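You operate a simulated robot arm through the tools that you are given. There is no shell and no other tool.

You run a simulated robot arm. Do the job below in one go: nothing can be reset, and whatever is moved stays where it is left.

Task
Even up the two canes in the cradle and clamp them again.
Fine: push both up to the end board; open the orange bar clamp and wind the jaw right back to free them; wind it up to them after.

Only the result counts: the job must be done as asked and must still hold three seconds after the hand-in. Knocking over, shifting, dropping, spilling or breaking anything else fails it.

Robot
A 5-joint arm with a two-finger parallel gripper, fixed in place. Base frame: the origin is at the foot of the arm, x ahead of it, y to its left, z up; the work surface is at about z = 0.4. Readings come in m, rad, newtons and seconds.
It reaches about 1.134 m from its shoulder. Its first joint turns from -2.601 to 2.601 rad. Payload 1.57 kg.
Tool frame: the origin (TCP) lies between the finger pads and is the grasp point; the fingertips stand 0.03 m ahead of it; z points along the fingers, y is the line along which they close. The gripper opens to 0.11 m. The fingers are 0.024 m wide and 0.012 m thick; the gripper's body (0.048 by 0.112 m) begins 0.078 m behind the TCP.
Orientation is that of the tool frame in the base frame, as a unit quaternion [w, x, y, z]. With the fingers straight down and closing along the base's y, the tool's x points along the base's -x, its y along +y and its z along -z.

Tools
- The arm moves only by the tool jog_arm. Its argument "plan" is a list of rows, each a list of 7 numbers: the turn, a rotation vector about the base's x, y, z in rad, then the shift along the base's x, y, z in m, then the gripper command, from -1 (fully open) to 1 (shut), values between in proportion. In form: [[rx, ry, rz, dx, dy, dz, gripper], ...]. A call has 1 to 20 rows; each row shifts and turns the commanded pose from where the row before left it. A row lasts 0.2 s, in which the tool goes at most 0.05 m and 0.15 rad; a call with a longer step from one row to the next is refused whole, and so is a gripper value outside its range. A pose out of reach is approached as far as the arm can. The call stops where the force on the tool passes 40 N (or 10 N more than at its start, if that is more) or the arm is blocked; 0.2 s more then pass. Each finger travels about 0.072 m/s and halts on what it meets, pressing with about 38 N; the grip force reading is that of the motor and also rises with nothing between the fingers. The clock runs only during rows and for 0.2 s after the last one: add rows that do not move to give the fingers time. The reply holds the time, the measured pose of the TCP, the force on the tool along the base axes, the opening and the grip force, in the units named above and with some noise, with the torque about the TCP (base axes, N m) and any sound that the robot's microphone picked up, and new pictures: "pictures" is both (left out), scene, wrist or none.
- Cameras (640 x 400 px; columns grow to the right, rows downward): "scene" is fixed at [0.2078, 0.4997, 1.176]; the picture's right is [0.85, 0.52, 0.00], its down [0.48, -0.79, -0.38] and it looks along [-0.20, 0.33, -0.92] (base axes); focal length 309 px, centre (320, 200). "wrist" rides on the gripper at [0.07, 0.016, -0.141] in the tool frame; the picture's right is [-0.23, 0.97, 0.00], its down [-0.86, -0.20, -0.48] and it looks along [-0.47, -0.11, 0.88] (tool axes); focal length 222 px, centre (320, 200). There is no depth. A picture from a camera that has moved, and an enlarged one, comes with that camera's place and axes in the base frame and with its lens. The place of the scene camera against the robot may be out by one fixed shift of up to 0.018 m in any direction.
- slide_trunk(by): slides the trunk up (or, below 0, down) by that many m; the arm rides with it, the base frame stays. It gives what a move gives, with no picture.
- close_up(camera, box): a new picture of the part [left, top, right, bottom] of that camera's present view, enlarged. It takes no simulated time.
- sign_off(): hands the job in; it is judged then, once.

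Nothing tells you positions but the pictures and the camera data. Unless the task says otherwise, let go and move clear before handing in.

The tools are called after ">>>" as name(argument=value, ...) on one line, values as JSON. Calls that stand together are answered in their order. jog_arm: Moves the arm, as the interface text tells. Its arguments: {"type":"object","properties":{"plan":{"type":"array","items":{"type":"array","items":{"type":"number"}}},"pictures":{"type":"string","enum":["both","scene","wrist","none"]}},"required":["plan"]} The other tools are called the same way: slide_trunk (by) slides the trunk up or down; close_up (camera, box) takes an enlarged picture of a part of a camera's view; sign_off () hands the job in.

At the start:

```text
t: 0.0
eef_pos: [0.057, 0.5859, 0.8449]
ee_rot: [0.0, 0.0, 1.0, 0.001]
force: [0.3, -0.3, 0.7]
ft_torque: [0.0, 0.05, 0.0]
grip_width: 0.1104
gripper_force: 0.1
trunk travel left (down, up): [-0.578, 0.392]
```

scene: 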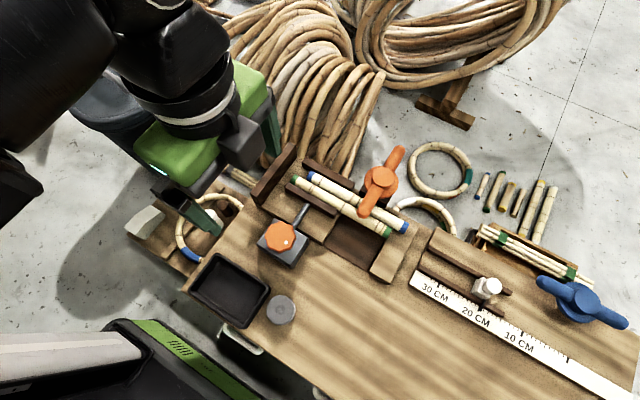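
wrist: 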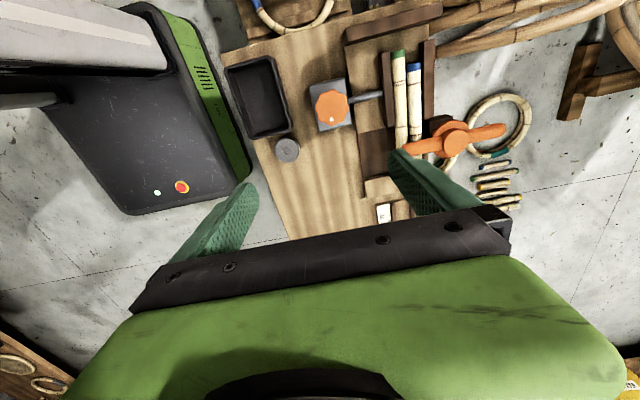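

I see a bench with a cradle holding two canes (green-ended and blue-ended), an orange bar clamp with a handle, and an orange knob on a screw jaw. I'll look closer before moving.

>>> close_up(camera="scene", box=[220, 130, 440, 290])

>>> close_up(camera="wrist", box=[290, 0, 530, 160])

>>> close_up(camera="scene", box=[400, 210, 640, 370])

```text
2.50 times, centred on (330, 210) of scene
camera zoom: at [0.2078, 0.4997, 1.176], right [0.85, 0.52, 0.0], down [0.48, -0.79, -0.38], along [-0.2, 0.33, -0.92], focal length 772 px, centre (295, 175)
```

zoom: 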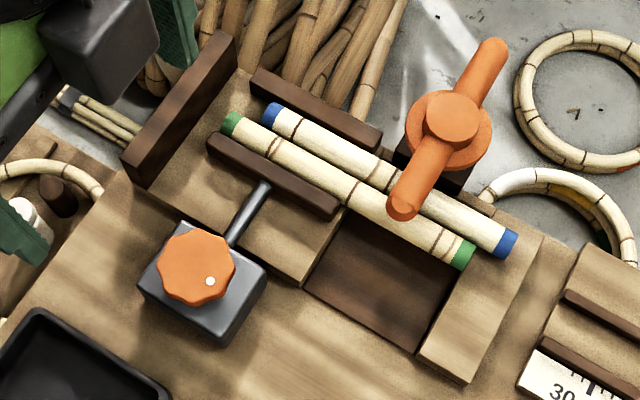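

```text
2.50 times, centred on (410, 80) of wrist
camera zoom: at [-0.0121, 0.6038, 0.9875], right [0.23, 0.97, 0.0], down [0.86, -0.2, 0.48], along [0.47, -0.11, -0.88], focal length 555 px, centre (95, 500)
```

zoom: 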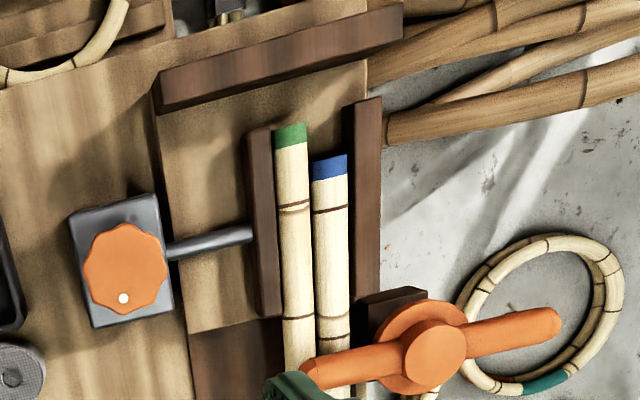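

```text
2.50 times, centred on (520, 290) of scene
camera zoom: at [0.2078, 0.4997, 1.176], right [0.85, 0.52, 0.0], down [0.48, -0.79, -0.38], along [-0.2, 0.33, -0.92], focal length 772 px, centre (-180, -25)
```

zoom: 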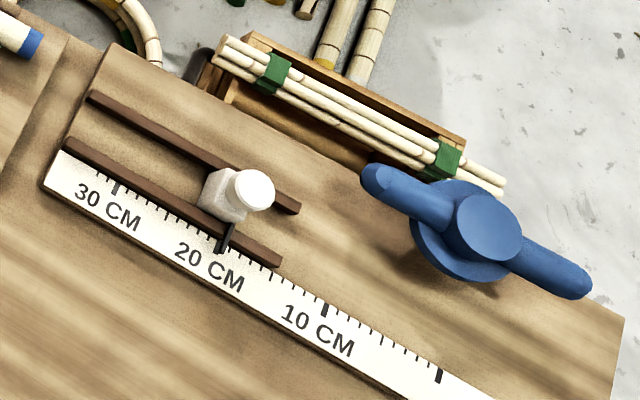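

The cradle runs along base x: the end board is at the low-x end (about x −0.06), and the canes are at y≈0.77 and 0.80. The orange swing bar pivots near (0.16, 0.87) and the orange jaw knob is near (0.04, 0.62). I'll move the wrist camera for a second view so I can triangulate.

>>> jog_arm(plan=[[0, 0, 0, -0.04, 0.04, 0, -1], [0, 0, 0, -0.04, 0.04, 0, -1], [0, 0, 0, -0.04, 0.04, 0, -1], [0, 0, 0, -0.03, 0.04, -0.0, -1], [0, 0, 0, 0, 0, 0, -1]])

```text
refused: row 1 steps farther than a row can; nothing moved
```

The diagonal step was too long, so I'll use shorter ones to reach the same viewpoint.

>>> jog_arm(plan=[[0, 0, 0, -0.03, 0.035, 0, -1], [0, 0, 0, -0.03, 0.035, 0, -1], [0, 0, 0, -0.03, 0.035, 0, -1], [0, 0, 0, -0.03, 0.035, 0, -1], [0, 0, 0, 0, 0, 0, -1]])

```text
t: 1.2
eef_pos: [-0.0646, 0.7262, 0.8454]
ee_rot: [0.0, 0.0, 1.0, -0.001]
force: [0.0, -0.4, -0.1]
ft_torque: [0.0, 0.01, 0.04]
grip_width: 0.1099
gripper_force: 0.0
trunk travel left (down, up): [-0.578, 0.392]
camera wrist: at [-0.1328, 0.7435, 0.9873], right [0.23, 0.97, 0.0], down [0.85, -0.2, 0.48], along [0.47, -0.11, -0.88], focal length 222 px, centre (320, 200)
```

scene: 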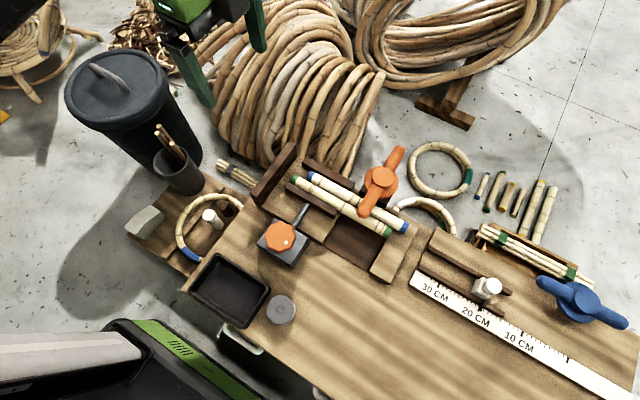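
wrist: 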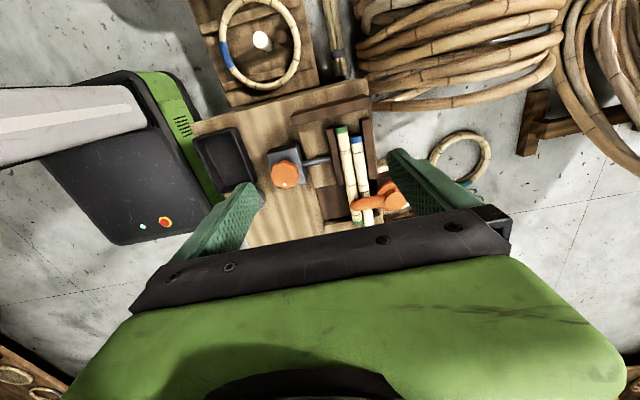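

>>> close_up(camera="wrist", box=[240, 80, 432, 200])

>>> close_up(camera="scene", box=[230, 130, 420, 260])

```text
3.33 times, centred on (336, 140) of wrist
camera zoom: at [-0.1328, 0.7435, 0.9873], right [0.23, 0.97, 0.0], down [0.85, -0.2, 0.48], along [0.47, -0.11, -0.88], focal length 740 px, centre (267, 400)
```

zoom: 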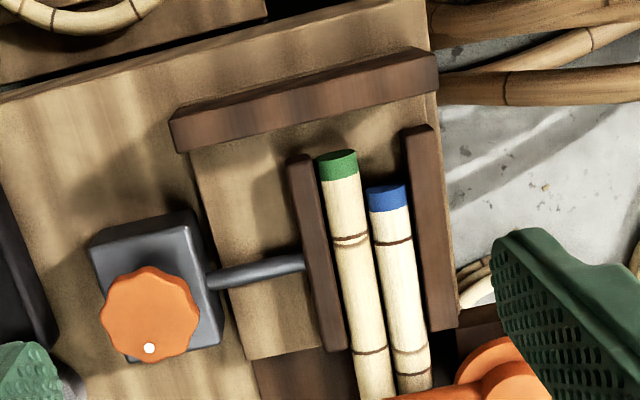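

```text
3.08 times, centred on (325, 195) of scene
camera zoom: at [0.2078, 0.4997, 1.176], right [0.85, 0.52, 0.0], down [0.48, -0.79, -0.38], along [-0.2, 0.33, -0.92], focal length 950 px, centre (305, 215)
```

zoom: 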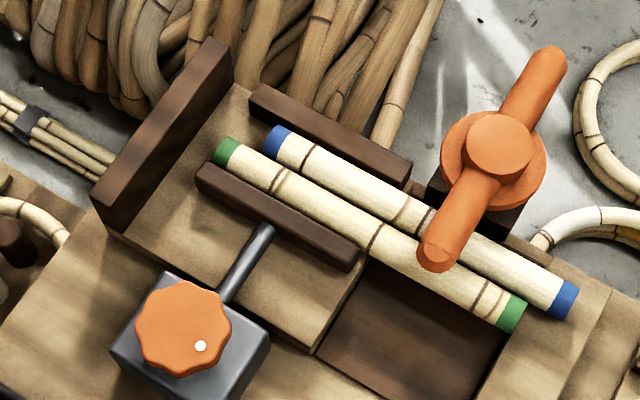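

The wrist views put the cane tops at z≈0.45, the green near end at about (−0.02, 0.77) and the blue at (0.007, 0.80). The jaw knob is at (0.044, 0.616) with its top at z≈0.49. Next I'll look at the orange bar clamp from above.

>>> jog_arm(plan=[[0, 0, 0, 0.035, 0.025, -0.005, -1], [0, 0, 0, 0.035, 0.025, -0.005, -1], [0, 0, 0, 0.035, 0.025, -0.005, -1], [0, 0, 0, 0.035, 0.025, -0.005, -1], [0, 0, 0, 0.035, 0.025, -0.005, -1], [0, 0, 0, 0.035, 0.025, -0.005, -1], [0, 0, 0, 0.035, 0.025, -0.005, -1], [0, 0, 0, 0, 0, 0, -1]])

>>> close_up(camera="wrist", box=[200, 20, 440, 170])

```text
t: 3.0
eef_pos: [0.18, 0.8871, 0.8453]
ee_rot: [0.0, 0.0, 1.0, 0.002]
force: [1.0, -0.4, -0.1]
ft_torque: [0.0, 0.01, 0.01]
grip_width: 0.11
gripper_force: 0.0
out of reach, approached as far as the arm can: row 1, 2, 3, 4, 5, 6, 7
trunk travel left (down, up): [-0.578, 0.392]
camera wrist: at [0.1101, 0.904, 0.9874], right [0.23, 0.97, 0.0], down [0.85, -0.2, 0.48], along [0.47, -0.1, -0.88], focal length 222 px, centre (320, 200)
```

scene: 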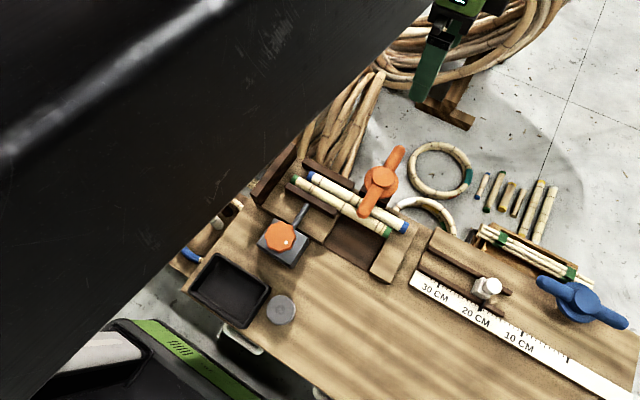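
wrist: 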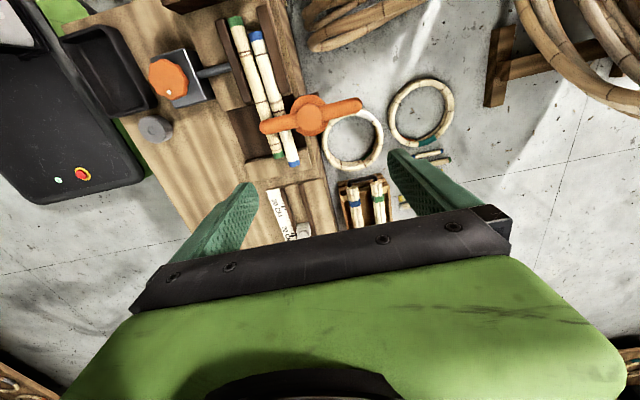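

```text
2.67 times, centred on (320, 95) of wrist
camera zoom: at [0.1101, 0.904, 0.9874], right [0.23, 0.97, 0.0], down [0.85, -0.2, 0.48], along [0.47, -0.1, -0.88], focal length 592 px, centre (320, 480)
```

zoom: 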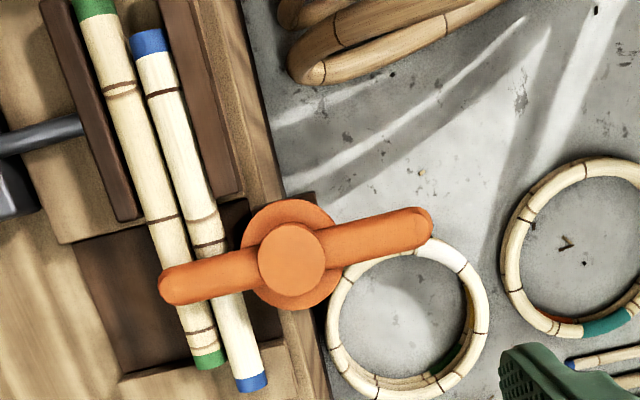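

The bar hub is at about (0.176, 0.871) and the bar lies along y from 0.762 to 0.978 across both canes. The arm reports it is at the edge of its reach here, so I'll lower the trunk.

>>> slide_trunk(by=-0.2)

```text
t: 5.2
eef_pos: [0.1795, 0.8873, 0.6459]
ee_rot: [0.001, 0.0, 1.0, 0.002]
force: [-1.2, 0.4, -0.7]
ft_torque: [-0.03, 0.03, 0.01]
grip_width: 0.1102
gripper_force: 0.1
trunk travel left (down, up): [-0.378, 0.592]
```

The tool now sits just above the clamp. I'll turn it 90° so the fingers close along x, and test whether the arm can go lower from here.

>>> jog_arm(plan=[[0, 0, 0.15, 0, 0, -0.01, -1], [0, 0, 0.15, 0, 0, -0.01, -1], [0, 0, 0.15, 0, 0.0, -0.01, -1], [0, 0, 0.15, 0, 0.0, 0, -1], [0, 0, 0.15, 0, 0.0, 0, -1], [0, 0, 0.15, 0, 0.0, 0, -1], [0, 0, 0.15, 0, 0.0, 0, -1], [0, 0, 0.15, 0, 0.0, 0, -1], [0, 0, 0.15, 0, 0.0, 0, -1], [0, 0, 0.15, 0, 0.0, 0, -1], [0, 0, 0.07, 0, 0.0, 0, -1], [0, 0, 0, 0, 0, 0, -1]])

```text
t: 7.8
eef_pos: [0.1791, 0.8862, 0.6444]
ee_rot: [0.0, -0.707, 0.707, 0.003]
force: [0.2, 0.2, -0.1]
ft_torque: [-0.01, 0.02, -0.01]
grip_width: 0.1102
gripper_force: 0.1
out of reach, approached as far as the arm can: row 1, 2, 3
trunk travel left (down, up): [-0.378, 0.592]
camera wrist: at [0.1636, 0.8176, 0.7875], right [-0.97, 0.23, 0.0], down [0.2, 0.85, 0.48], along [0.11, 0.47, -0.88], focal length 222 px, centre (320, 200)
```

scene: 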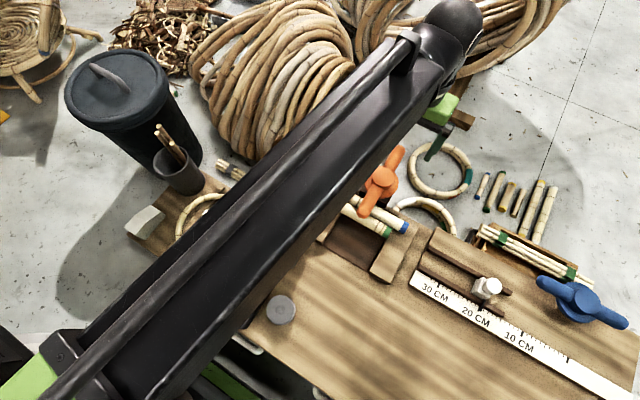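
wrist: 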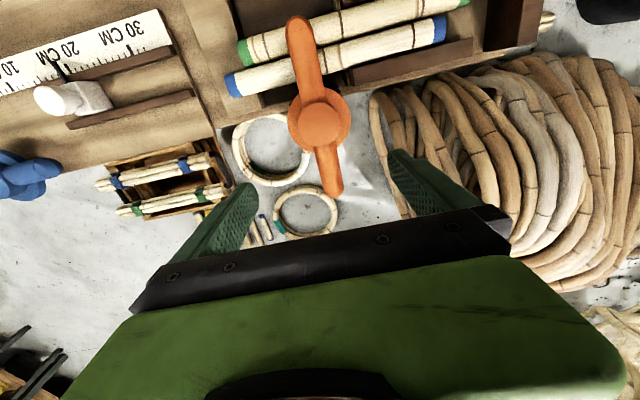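

The tool can't go lower with the arm alone, so the trunk sets the height. I'll check the clamp from this angle before going down next to it.

>>> close_up(camera="wrist", box=[210, 0, 530, 200])

```text
2.00 times, centred on (370, 100) of wrist
camera zoom: at [0.1636, 0.8176, 0.7875], right [-0.97, 0.23, 0.0], down [0.2, 0.85, 0.48], along [0.11, 0.47, -0.88], focal length 444 px, centre (220, 400)
```

zoom: 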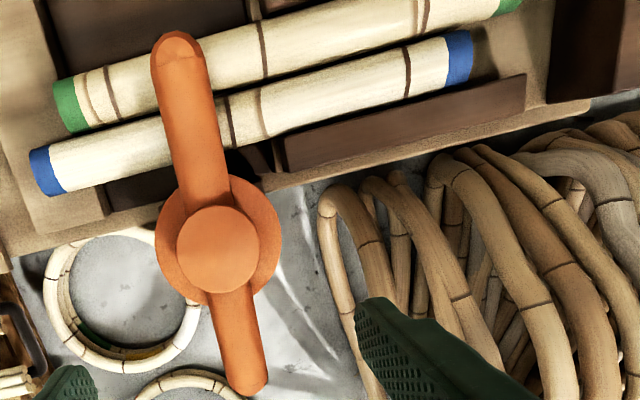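

The far arm of the bar overhangs the bench edge in free space. I'll close the fingers into a single pusher, place it on the +x side of that far arm, and lower the trunk to bar height.

>>> jog_arm(plan=[[0, 0, 0, 0.02, 0.02, 0, 1], [0, 0, 0, 0.025, 0.02, 0, 1], [0, 0, 0, 0.005, 0.02, 0, 1], [0, 0, 0, 0, 0, 0, 1], [0, 0, 0, 0, 0, 0, 1], [0, 0, 0, 0, 0, 0, 1]], pictures="wrist")

```text
t: 9.2
eef_pos: [0.2165, 0.881, 0.6454]
ee_rot: [0.0, -0.707, 0.707, 0.003]
force: [0.1, -0.5, -0.6]
ft_torque: [-0.03, 0.01, 0.02]
grip_width: 0.0
gripper_force: 21.0
out of reach, approached as far as the arm can: row 1, 2, 3
trunk travel left (down, up): [-0.378, 0.592]
camera wrist: at [0.2007, 0.8115, 0.7874], right [-0.97, 0.23, 0.0], down [0.2, 0.85, 0.48], along [0.11, 0.47, -0.88], focal length 222 px, centre (320, 200)
```

wrist: 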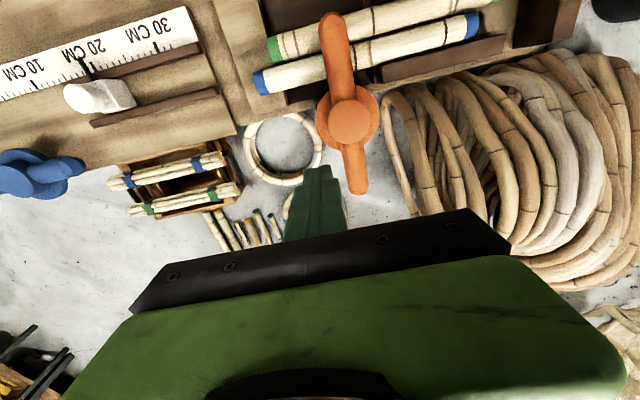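

The arm's outward limit with the tool straight down is about 0.907 m, so the far arm is out of reach. I'll straddle the near arm of the bar instead, just above the canes, and swing it toward +x.

>>> jog_arm(plan=[[0, 0, 0, -0.02, -0.04, 0, 0], [0, 0, 0, -0.02, -0.04, 0, 0], [0, 0, 0, 0, 0, 0, 0], [0, 0, 0, 0, 0, 0, 0]], pictures="wrist")

```text
t: 10.2
eef_pos: [0.1747, 0.8011, 0.6446]
ee_rot: [-0.001, -0.706, 0.708, 0.001]
force: [0.5, 0.2, 0.3]
ft_torque: [0.02, 0.04, 0.01]
grip_width: 0.0551
gripper_force: 0.1
trunk travel left (down, up): [-0.378, 0.592]
camera wrist: at [0.1605, 0.7322, 0.7875], right [-0.97, 0.23, 0.0], down [0.2, 0.85, 0.48], along [0.11, 0.47, -0.88], focal length 222 px, centre (320, 200)
```

wrist: 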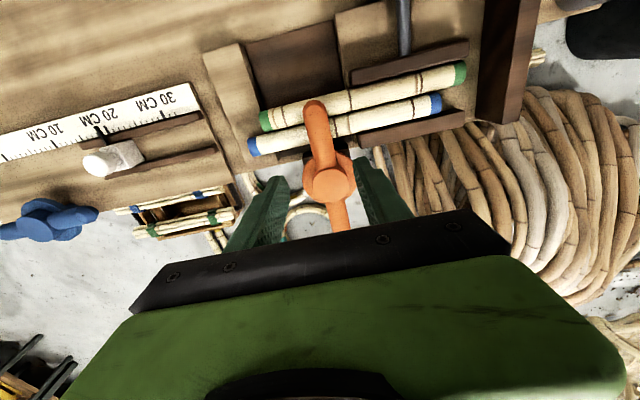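

>>> slide_trunk(by=-0.1)

>>> close_up(camera="wrist", box=[160, 0, 480, 200])

>>> close_up(camera="scene", box=[260, 80, 500, 260])

```text
t: 11.5
eef_pos: [0.1762, 0.8014, 0.5443]
ee_rot: [-0.002, -0.707, 0.708, 0.001]
force: [0.1, 0.2, -0.1]
ft_torque: [0.0, 0.0, 0.0]
grip_width: 0.055
gripper_force: 0.0
trunk travel left (down, up): [-0.278, 0.692]
```

```text
2.00 times, centred on (320, 100) of wrist
camera zoom: at [0.1606, 0.7322, 0.6876], right [-0.97, 0.23, 0.0], down [0.2, 0.85, 0.48], along [0.11, 0.47, -0.88], focal length 444 px, centre (320, 400)
```

zoom: 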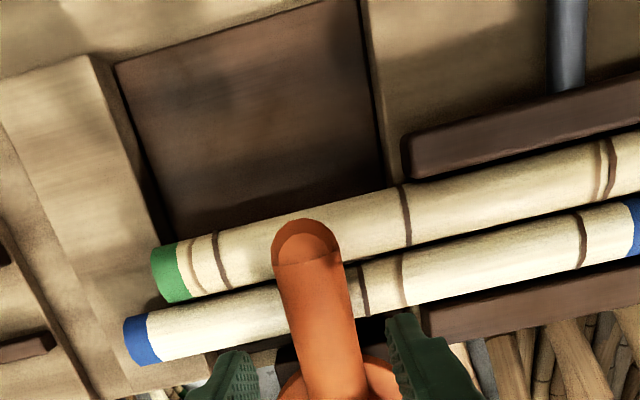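

```text
2.22 times, centred on (380, 170) of scene
camera zoom: at [0.2078, 0.4997, 1.176], right [0.85, 0.52, 0.0], down [0.48, -0.79, -0.38], along [-0.2, 0.33, -0.92], focal length 686 px, centre (187, 267)
```

zoom: 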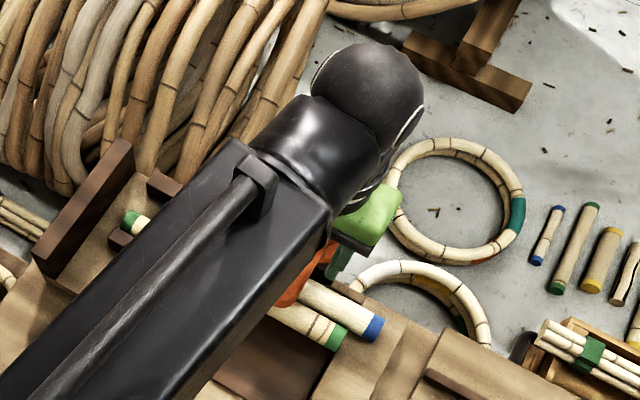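

The fingers are centred over the bar's near arm. I'll lower to just above the cane tops.

>>> slide_trunk(by=-0.05)

>>> close_up(camera="wrist", box=[160, 0, 480, 200])

```text
t: 12.4
eef_pos: [0.1755, 0.8004, 0.4937]
ee_rot: [0.0, -0.706, 0.708, 0.001]
force: [-0.5, 0.0, -0.2]
ft_torque: [0.02, -0.01, 0.0]
grip_width: 0.0552
gripper_force: 0.1
trunk travel left (down, up): [-0.228, 0.742]
```

```text
2.00 times, centred on (320, 100) of wrist
camera zoom: at [0.1607, 0.7322, 0.6375], right [-0.97, 0.23, 0.0], down [0.2, 0.85, 0.48], along [0.11, 0.47, -0.88], focal length 444 px, centre (320, 400)
```

zoom: 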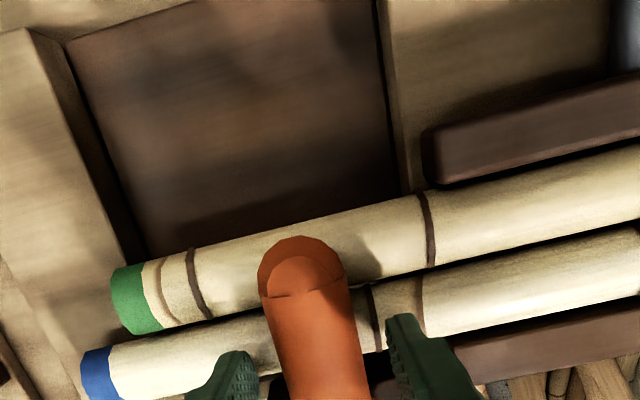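

No contact so far. Now a gentle test swing of the near arm toward +x, counter-clockwise about the hub.

>>> jog_arm(plan=[[0, 0, 0, 0, 0, 0, 0.2], [0, 0, 0.1, 0.0071, 0.0004, 0, 0.2], [0, 0, 0.1, 0.007, 0.001, 0, 0.2], [0, 0, 0.1, 0.0069, 0.0018, 0, 0.2], [0, 0, 0.1, 0.0066, 0.0024, 0, 0.2], [0, 0, 0, 0, 0, 0, 0.2]])

```text
t: 13.8
eef_pos: [0.2039, 0.8064, 0.4946]
ee_rot: [0.002, 0.833, -0.553, -0.001]
force: [-0.9, -0.5, 0.9]
ft_torque: [0.0, -0.03, 0.02]
grip_width: 0.0443
gripper_force: 0.2
trunk travel left (down, up): [-0.228, 0.742]
camera wrist: at [0.2171, 0.737, 0.6375], right [-0.99, -0.17, 0.0], down [-0.15, 0.87, 0.48], along [-0.08, 0.47, -0.88], focal length 222 px, centre (320, 200)
```

scene: 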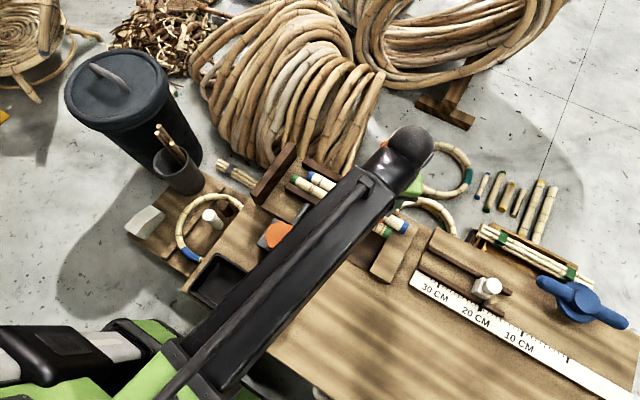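
wrist: 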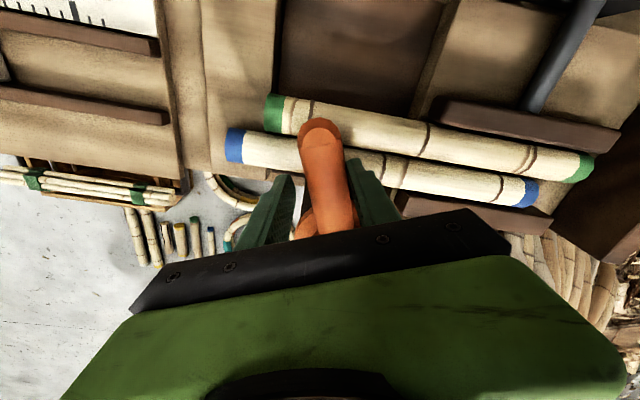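

The bar swings freely this way. I'll continue the arc to roughly 80°.

>>> jog_arm(plan=[[0, 0, 0.1, 0.0064, 0.0031, 0, 0.2], [0, 0, 0.1, 0.006, 0.0037, 0, 0.2], [0, 0, 0.1, 0.0057, 0.0043, 0, 0.2], [0, 0, 0.1, 0.0052, 0.0048, 0, 0.2], [0, 0, 0.1, 0.0047, 0.0053, 0, 0.2], [0, 0, 0.1, 0.0041, 0.0058, 0, 0.2], [0, 0, 0.1, 0.0035, 0.0062, 0, 0.2], [0, 0, 0.1, 0.0029, 0.0065, 0, 0.2], [0, 0, 0.1, 0.0022, 0.0067, 0, 0.2], [0, 0, 0.1, 0.0015, 0.0069, 0, 0.2], [0, 0, 0, 0, 0, 0, 0.2]])

```text
t: 16.2
eef_pos: [0.2457, 0.8596, 0.4953]
ee_rot: [0.002, 0.996, -0.085, 0.0]
force: [0.0, 0.8, -0.3]
ft_torque: [0.02, 0.02, -0.01]
grip_width: 0.0446
gripper_force: 0.5
trunk travel left (down, up): [-0.228, 0.742]
camera wrist: at [0.3127, 0.8337, 0.6375], right [-0.39, -0.92, 0.0], down [-0.81, 0.34, 0.48], along [-0.44, 0.18, -0.88], focal length 222 px, centre (320, 200)
```

scene: 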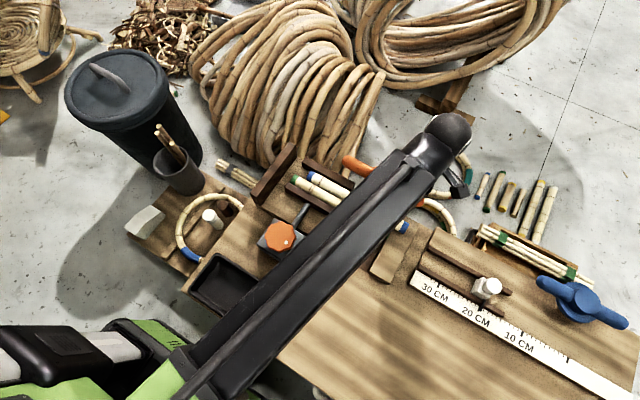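
wrist: 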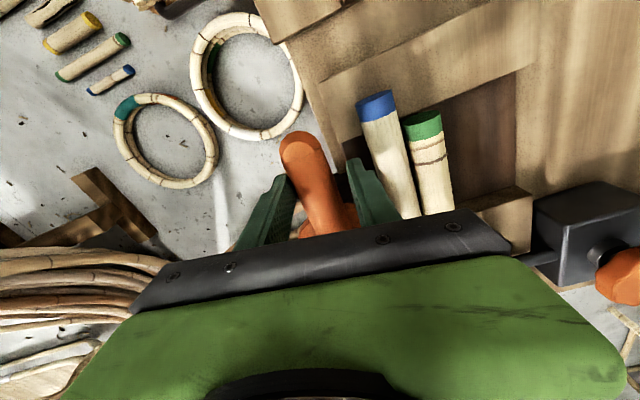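

The bar is now almost parallel to the canes. I'll take it a little further toward 90° to make sure it's fully open.

>>> jog_arm(plan=[[0, 0, 0.1, 0.0009, 0.0071, 0, 0.2], [0, 0, 0.07, 0.0, 0.005, 0, 0.2], [0, 0, 0, 0, 0, 0, 0.2]], pictures="wrist")

>>> close_up(camera="wrist", box=[200, 60, 500, 240])

```text
t: 17.0
eef_pos: [0.247, 0.8726, 0.4948]
ee_rot: [0.002, 1.0, 0.0, 0.0]
force: [-0.2, -0.7, -0.2]
ft_torque: [0.02, 0.0, -0.03]
grip_width: 0.044
gripper_force: 0.0
trunk travel left (down, up): [-0.228, 0.742]
camera wrist: at [0.3171, 0.857, 0.6375], right [-0.23, -0.97, 0.0], down [-0.85, 0.2, 0.48], along [-0.47, 0.11, -0.88], focal length 222 px, centre (320, 200)
```

wrist: 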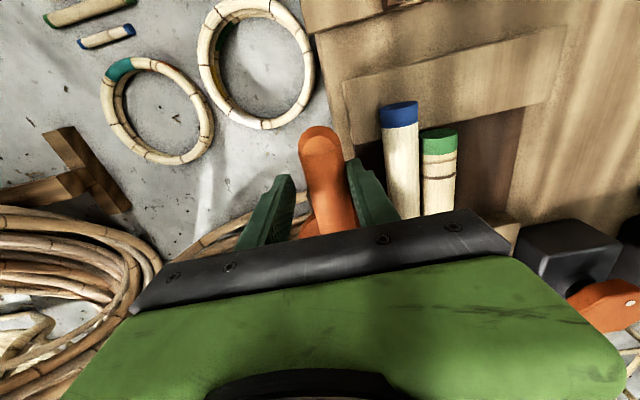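

```text
2.13 times, centred on (350, 150) of wrist
camera zoom: at [0.3171, 0.857, 0.6375], right [-0.23, -0.97, 0.0], down [-0.85, 0.2, 0.48], along [-0.47, 0.11, -0.88], focal length 474 px, centre (256, 307)
```

zoom: 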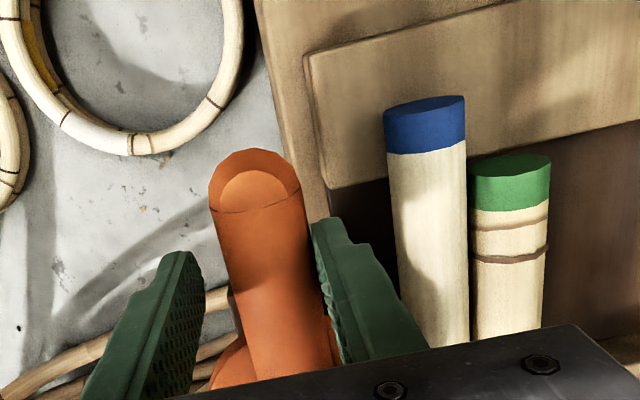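

The bar lies along x, clear of the canes. I'll lift straight off it and go to the jaw knob.

>>> slide_trunk(by=0.15)

>>> jog_arm(plan=[[0, 0, 0, -0.03, -0.04, 0, -0.5], [0, 0, 0, -0.03, -0.04, 0, -0.5], [0, 0, 0, -0.03, -0.04, 0, -0.5], [0, 0, 0, -0.03, -0.04, 0, -0.5], [0, 0, 0, -0.03, -0.04, 0, -0.5], [0, 0, 0, -0.03, -0.04, 0, -0.5], [0, 0, 0, -0.02, -0.02, 0, -0.5], [0, 0, 0, 0, 0, 0, -0.5]])

```text
t: 18.8
eef_pos: [0.2467, 0.8716, 0.6449]
ee_rot: [0.002, 1.0, -0.001, 0.0]
force: [1.0, 0.7, -0.5]
ft_torque: [0.01, 0.05, 0.02]
grip_width: 0.044
gripper_force: 0.0
trunk travel left (down, up): [-0.378, 0.592]
```

```text
t: 20.6
eef_pos: [0.0466, 0.613, 0.6458]
ee_rot: [0.002, 1.0, -0.001, 0.0]
force: [-0.4, 0.5, 0.0]
ft_torque: [-0.01, 0.01, -0.03]
grip_width: 0.0822
gripper_force: 0.0
trunk travel left (down, up): [-0.378, 0.592]
camera wrist: at [0.1176, 0.5971, 0.7876], right [-0.23, -0.97, 0.0], down [-0.85, 0.2, 0.48], along [-0.47, 0.11, -0.88], focal length 222 px, centre (320, 200)
```

scene: 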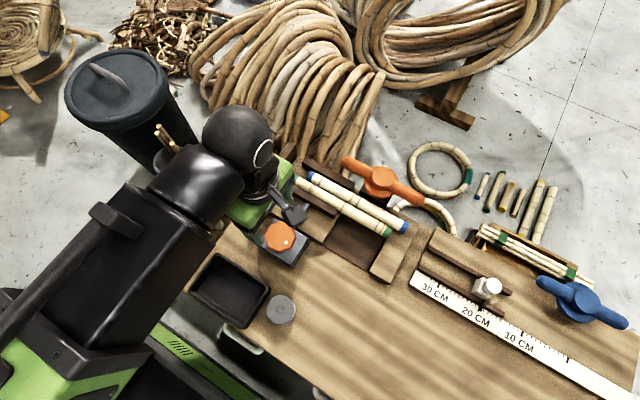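
wrist: 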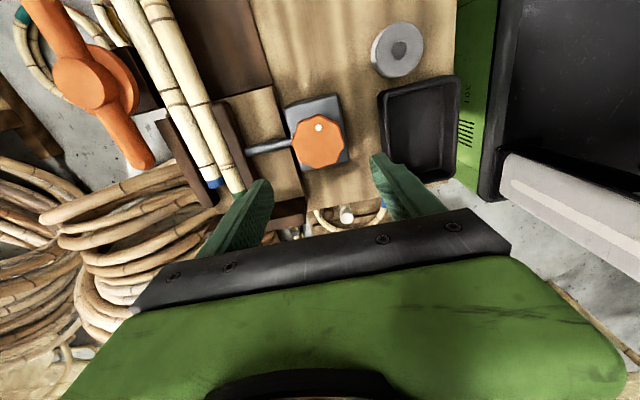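

I'm above the jaw knob, at about (0.042, 0.617). I'll centre on it, open the fingers fully and take a closer look.

>>> jog_arm(plan=[[0, 0, 0, -0.003, 0.004, 0, -1], [0, 0, 0, 0, 0, 0, -1], [0, 0, 0, 0, 0, 0, -1]], pictures="none")

>>> slide_trunk(by=-0.08)

>>> close_up(camera="wrist", box=[200, 40, 440, 190])

>>> close_up(camera="scene", box=[210, 130, 450, 280])

```text
t: 21.4
eef_pos: [0.0446, 0.6155, 0.6448]
ee_rot: [0.003, 1.0, -0.001, 0.0]
force: [0.0, 0.8, -0.7]
ft_torque: [-0.02, 0.0, -0.01]
grip_width: 0.1099
gripper_force: 0.0
trunk travel left (down, up): [-0.378, 0.592]
```

```text
t: 22.5
eef_pos: [0.0442, 0.6159, 0.565]
ee_rot: [0.002, 1.0, -0.001, 0.0]
force: [0.4, 0.7, -0.8]
ft_torque: [-0.01, -0.02, 0.04]
grip_width: 0.1103
gripper_force: 0.0
trunk travel left (down, up): [-0.298, 0.672]
```

```text
2.67 times, centred on (320, 115) of wrist
camera zoom: at [0.1147, 0.601, 0.7076], right [-0.23, -0.97, 0.0], down [-0.85, 0.2, 0.48], along [-0.47, 0.11, -0.88], focal length 592 px, centre (320, 427)
```

zoom: 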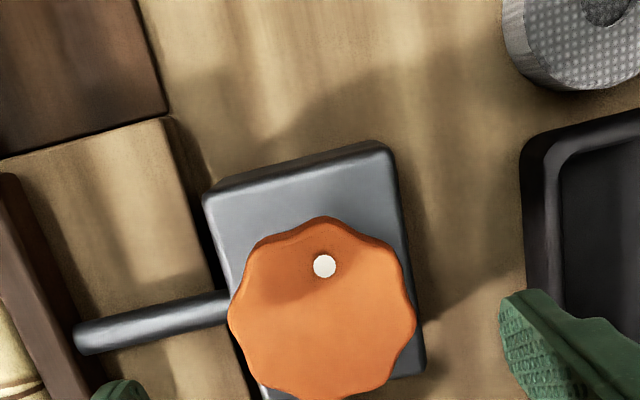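

```text
2.67 times, centred on (330, 205) of scene
camera zoom: at [0.2078, 0.4997, 1.176], right [0.85, 0.52, 0.0], down [0.48, -0.79, -0.38], along [-0.2, 0.33, -0.92], focal length 824 px, centre (293, 187)
```

zoom: 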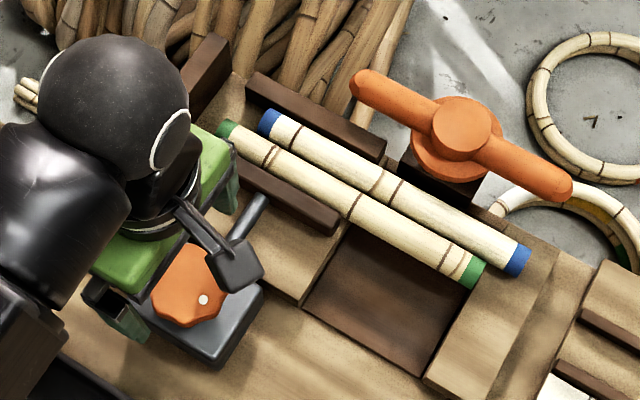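

The block top is at z≈0.455 and the knob top at about 0.49. I'll lower around the knob with the fingertips just above the block, then grip it.

>>> slide_trunk(by=-0.07)

>>> jog_arm(plan=[[0, 0, 0, 0, 0, 0, 0], [0, 0, 0, 0, 0, 0, 1], [0, 0, 0, 0, 0, 0, 1], [0, 0, 0, 0, 0, 0, 1]])

```text
t: 23.6
eef_pos: [0.0446, 0.6166, 0.4945]
ee_rot: [0.002, 1.0, 0.0, 0.0]
force: [0.6, -0.4, -0.8]
ft_torque: [-0.04, 0.03, 0.0]
grip_width: 0.1101
gripper_force: 0.0
trunk travel left (down, up): [-0.228, 0.742]
```

```text
t: 24.6
eef_pos: [0.045, 0.6152, 0.4949]
ee_rot: [0.003, 1.0, 0.0, 0.0]
force: [-2.1, -24.3, -10.8]
ft_torque: [0.29, -0.03, -0.02]
grip_width: 0.0652
gripper_force: 44.7
trunk travel left (down, up): [-0.228, 0.742]
camera wrist: at [0.1146, 0.6002, 0.6376], right [-0.23, -0.97, 0.01], down [-0.85, 0.2, 0.48], along [-0.47, 0.1, -0.88], focal length 222 px, centre (320, 200)
```

scene: 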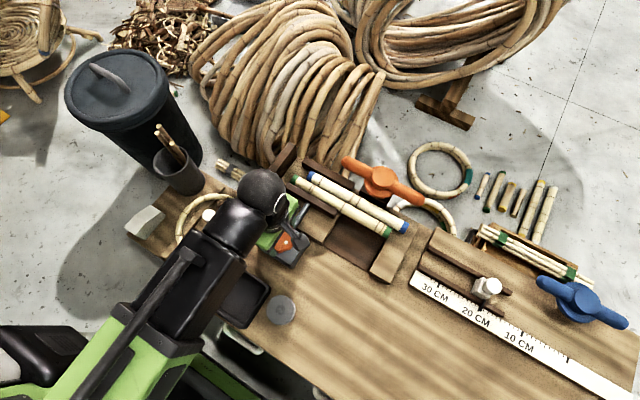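
wrist: 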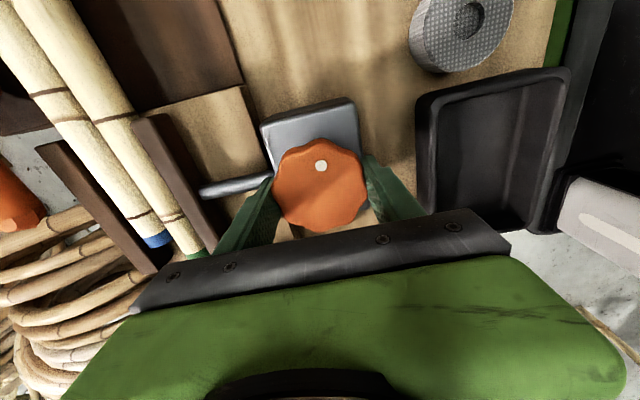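

Gripped, with a sideways preload that suggests I'm slightly off-centre. I'll correct by 2 mm and try a small counter-clockwise turn while watching the jaw.

>>> jog_arm(plan=[[0, 0, 0, 0, -0.002, 0, 1], [0, 0, 0, 0, 0, 0, 1], [0, 0, 0.1, 0, 0, 0, 1], [0, 0, 0.1, 0, 0, 0, 1], [0, 0, 0.1, 0, 0, 0, 1], [0, 0, 0.1, 0, 0, 0, 1], [0, 0, 0.1, 0, 0, 0, 1], [0, 0, 0.1, 0, 0, 0, 1], [0, 0, 0, 0, 0, 0, 1]])

>>> close_up(camera="scene", box=[230, 130, 420, 260])

```text
t: 26.6
eef_pos: [0.0452, 0.614, 0.4955]
ee_rot: [0.001, 0.955, 0.296, 0.001]
force: [-0.5, 2.3, 3.4]
ft_torque: [0.78, 0.26, 0.0]
grip_width: 0.0652
gripper_force: 44.5
trunk travel left (down, up): [-0.228, 0.742]
camera wrist: at [0.1112, 0.6415, 0.6377], right [0.36, -0.93, 0.0], down [-0.82, -0.32, 0.48], along [-0.44, -0.18, -0.88], focal length 222 px, centre (320, 200)
```

scene: 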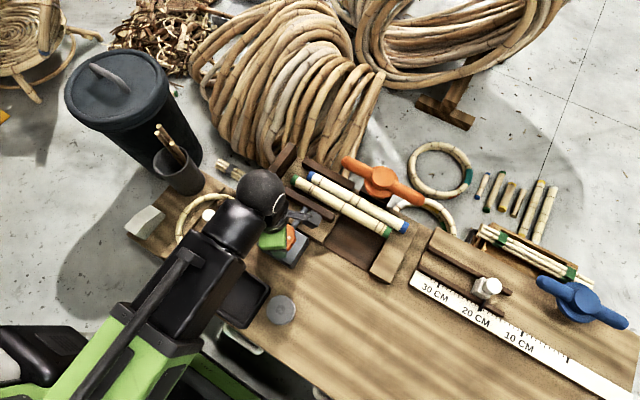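
wrist: 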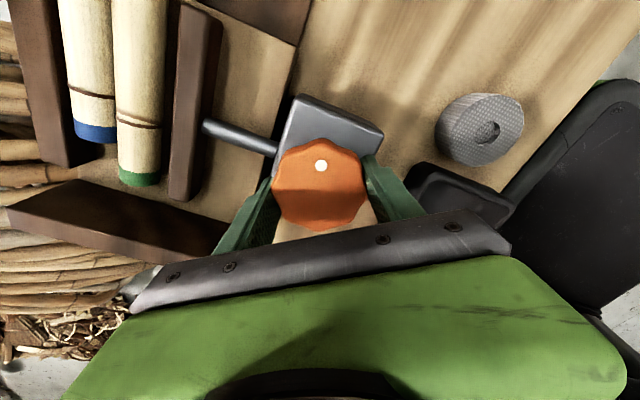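

```text
3.08 times, centred on (325, 195) of scene
camera zoom: at [0.2078, 0.4997, 1.176], right [0.85, 0.52, 0.0], down [0.48, -0.79, -0.38], along [-0.2, 0.33, -0.92], focal length 950 px, centre (305, 215)
```

zoom: 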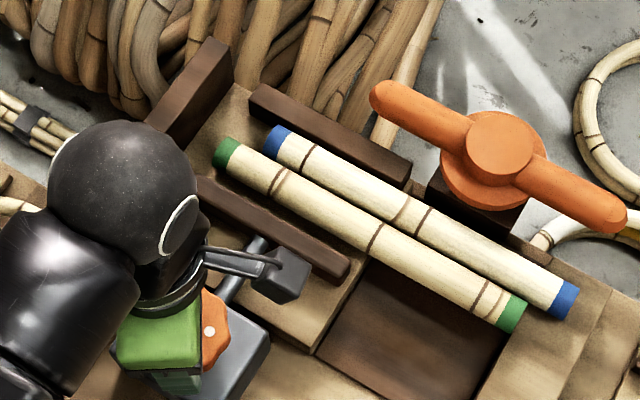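

Counter-clockwise retracts the jaw: a gap has opened beside the green cane and the knob is turning with the hand. I'll keep winding back.

>>> jog_arm(plan=[[0, 0, 0.12, 0, 0, 0, 1], [0, 0, 0.12, 0, 0, 0, 1], [0, 0, 0.12, 0, 0, 0, 1], [0, 0, 0.12, 0, 0, 0, 1], [0, 0, 0.12, 0, 0, 0, 1], [0, 0, 0.12, 0, 0, 0, 1], [0, 0, 0.12, 0, 0, 0, 1], [0, 0, 0.12, 0, 0, 0, 1], [0, 0, 0.12, 0, 0, 0, 1], [0, 0, 0.12, 0, 0, 0, 1], [0, 0, 0, 0, 0, 0, 1]])

>>> close_up(camera="scene", box=[230, 130, 420, 260])

```text
t: 28.3
eef_pos: [0.0445, 0.611, 0.4941]
ee_rot: [0.013, 0.747, 0.665, 0.008]
force: [6.0, -4.8, -9.0]
ft_torque: [0.42, 0.37, -0.02]
grip_width: 0.0632
gripper_force: 44.7
out of reach, approached as far as the arm can: row 8
trunk travel left (down, up): [-0.228, 0.742]
stopped in row 8: the force on the tool passed its limit at 78 N (the readings are from after the stop); the commanded pose is now the measured one
camera wrist: at [0.0654, 0.6806, 0.6371], right [0.94, -0.34, 0.03], down [-0.31, -0.82, 0.48], along [-0.14, -0.46, -0.88], focal length 222 px, centre (320, 200)
```

scene: 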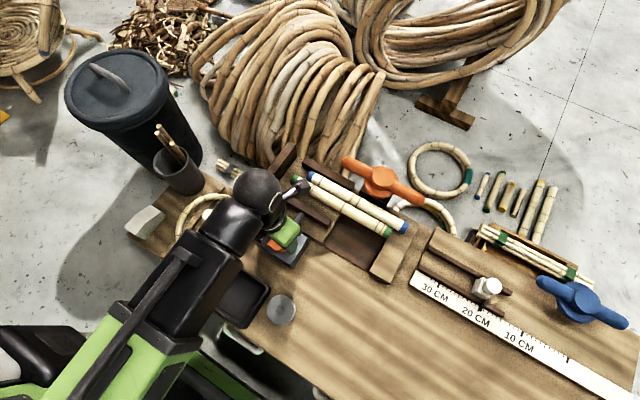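
wrist: 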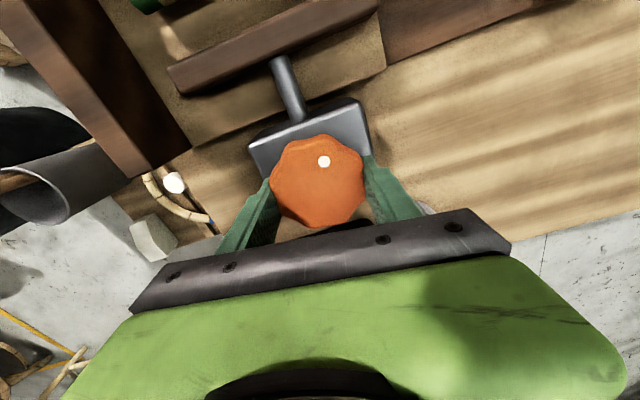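

```text
3.08 times, centred on (325, 195) of scene
camera zoom: at [0.2078, 0.4997, 1.176], right [0.85, 0.52, 0.0], down [0.48, -0.79, -0.38], along [-0.2, 0.33, -0.92], focal length 950 px, centre (305, 215)
```

zoom: 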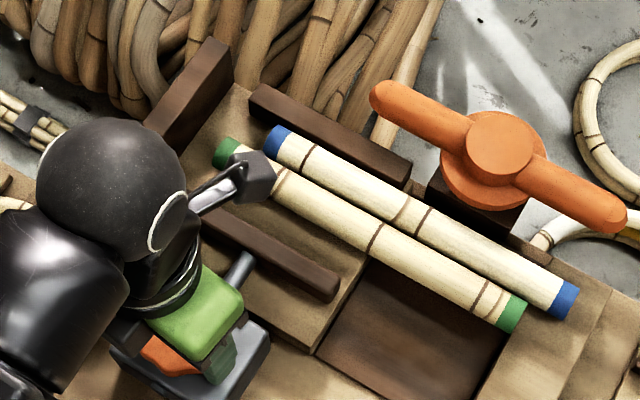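

The jaw has come back about 3 cm, then the force spiked, which is probably the end stop. I'll release, let the arm settle and regrip to confirm.

>>> jog_arm(plan=[[0, 0, 0, 0, 0, 0, -0.6], [0, 0, 0, 0, 0, 0, -0.6], [0, 0, 0, 0, 0, 0, -0.6]], pictures="wrist")

>>> close_up(camera="wrist", box=[180, 20, 460, 195])

```text
t: 29.1
eef_pos: [0.042, 0.6119, 0.4952]
ee_rot: [0.013, 0.747, 0.665, 0.007]
force: [-0.8, 0.3, 0.5]
ft_torque: [-0.02, -0.01, -0.02]
grip_width: 0.088
gripper_force: 0.1
trunk travel left (down, up): [-0.228, 0.742]
camera wrist: at [0.0645, 0.6807, 0.6375], right [0.94, -0.34, 0.03], down [-0.31, -0.82, 0.48], along [-0.14, -0.46, -0.88], focal length 222 px, centre (320, 200)
```

wrist: 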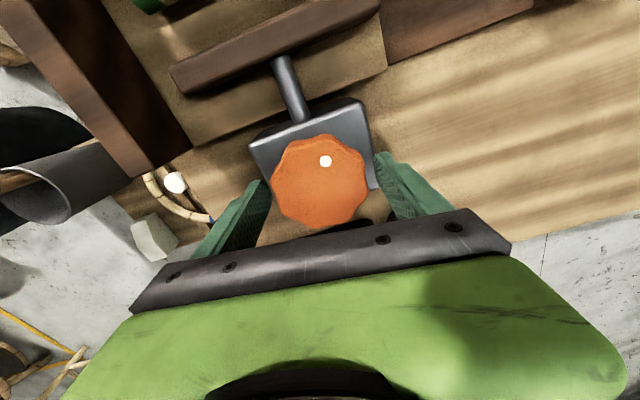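

```text
2.29 times, centred on (320, 108) of wrist
camera zoom: at [0.0645, 0.6807, 0.6375], right [0.94, -0.34, 0.03], down [-0.31, -0.82, 0.48], along [-0.14, -0.46, -0.88], focal length 508 px, centre (320, 411)
```

zoom: 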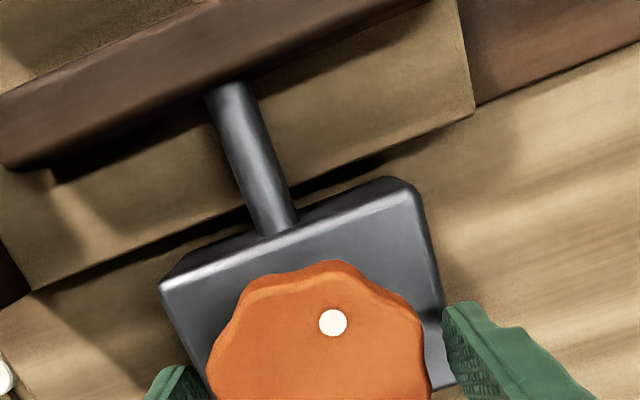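

The fingers are clear. I'll straighten the small tilt left by the stop, regrip, and try a little more to confirm the jaw is right back.

>>> jog_arm(plan=[[0.01, 0.028, 0, 0.002, 0.002, 0, -0.6], [0, 0, 0, 0, 0, 0, -0.6], [0, 0, 0, 0, 0, 0, -0.6]], pictures="none")

```text
t: 29.9
eef_pos: [0.0446, 0.6139, 0.4949]
ee_rot: [-0.001, 0.748, 0.663, 0.0]
force: [0.4, 0.8, -0.9]
ft_torque: [0.0, -0.02, 0.01]
grip_width: 0.0881
gripper_force: 0.1
trunk travel left (down, up): [-0.228, 0.742]
```

>>> jog_arm(plan=[[0, 0, 0, 0, 0, 0, 0.5], [0, 0, 0, 0, 0, 0, 1], [0, 0, 0, 0, 0, 0, 1], [0, 0, 0, 0, 0, 0, 1]], pictures="wrist")

>>> jog_arm(plan=[[0, 0, 0.05, 0, 0, 0, 1], [0, 0, 0.05, 0, 0, 0, 1], [0, 0, 0.05, 0, 0, 0, 1], [0, 0, 0, 0, 0, 0, 1]], pictures="wrist")

```text
t: 30.9
eef_pos: [0.0443, 0.6129, 0.4949]
ee_rot: [0.0, 0.749, 0.662, -0.001]
force: [4.3, -0.7, -1.0]
ft_torque: [0.07, -0.08, 0.03]
grip_width: 0.0627
gripper_force: 45.2
trunk travel left (down, up): [-0.228, 0.742]
camera wrist: at [0.0698, 0.6812, 0.6375], right [0.94, -0.34, 0.0], down [-0.3, -0.82, 0.48], along [-0.16, -0.45, -0.88], focal length 222 px, centre (320, 200)
```

wrist: 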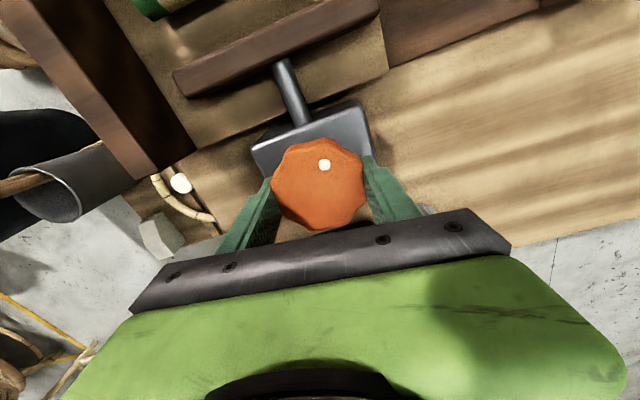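

```text
t: 31.9
eef_pos: [0.0447, 0.6131, 0.4943]
ee_rot: [0.0, 0.75, 0.662, 0.0]
force: [5.2, -1.1, -1.9]
ft_torque: [-0.12, -0.18, 0.0]
grip_width: 0.0625
gripper_force: 44.3
out of reach, approached as far as the arm can: row 1, 3
trunk travel left (down, up): [-0.228, 0.742]
camera wrist: at [0.0698, 0.6812, 0.6375], right [0.94, -0.34, 0.0], down [-0.3, -0.82, 0.48], along [-0.16, -0.45, -0.88], focal length 222 px, centre (320, 200)
```

wrist: 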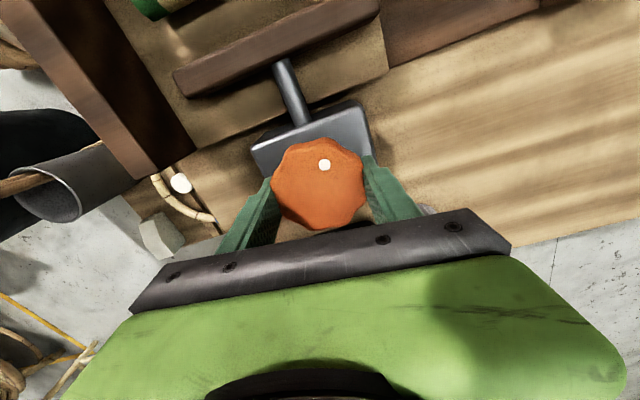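

The "out of reach" was the wrist's own spin limit, so the jaw isn't confirmed as fully back. I'll release, spin the hand back clockwise, regrip and keep winding.

>>> jog_arm(plan=[[0, 0, 0, 0, 0, 0, -0.6], [0, 0, 0, 0, 0, 0, -0.6], [0, 0, -0.15, 0, 0, 0, -0.6], [0, 0, -0.15, 0, 0, 0, -0.6], [0, 0, -0.15, 0, 0, 0, -0.6], [0, 0, -0.15, 0, 0, 0, -0.6], [0, 0, -0.15, 0, 0, 0, -0.6], [0, 0, -0.15, 0, 0, 0, -0.6], [0, 0, -0.15, 0, 0, 0, -0.6], [0, 0, -0.15, 0, 0, 0, -0.6], [0, 0, -0.15, 0, 0, 0, -0.6], [0, 0, -0.15, 0, 0, 0, -0.6], [0, 0, -0.15, 0, 0, 0, -0.6], [0, 0, -0.15, 0, 0, 0, -0.6], [0, 0, -0.15, 0, 0, 0, -0.6], [0, 0, -0.15, 0, 0, 0, -0.6], [0, 0, -0.15, 0, 0, 0, -0.6], [0, 0, -0.15, 0, 0, 0, -0.6], [0, 0, -0.15, 0, 0, 0, -0.6], [0, 0, 0, 0, 0, 0, -0.6]])

```text
t: 36.1
eef_pos: [0.0467, 0.6127, 0.4957]
ee_rot: [0.0, 0.852, -0.524, -0.001]
force: [0.0, -0.5, 0.1]
ft_torque: [0.03, -0.01, 0.0]
grip_width: 0.0879
gripper_force: 0.0
trunk travel left (down, up): [-0.228, 0.742]
camera wrist: at [0.0629, 0.5446, 0.6375], right [-0.97, -0.24, 0.0], down [-0.21, 0.85, 0.48], along [-0.11, 0.46, -0.88], focal length 222 px, centre (320, 200)
```

scene: 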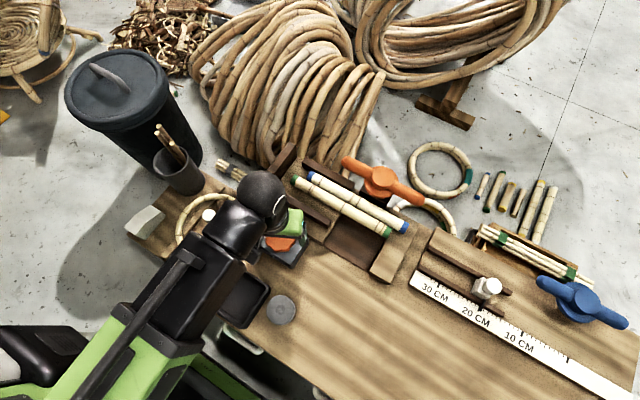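
wrist: 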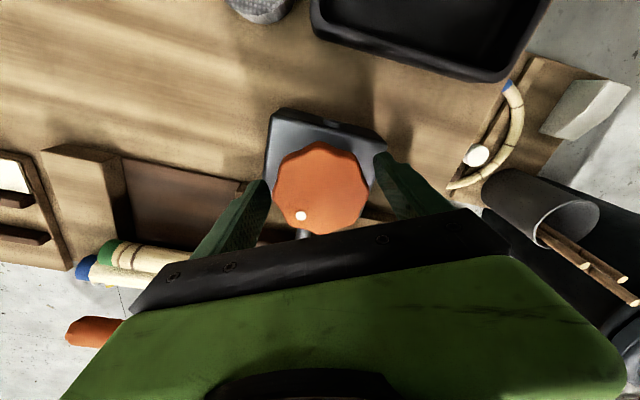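

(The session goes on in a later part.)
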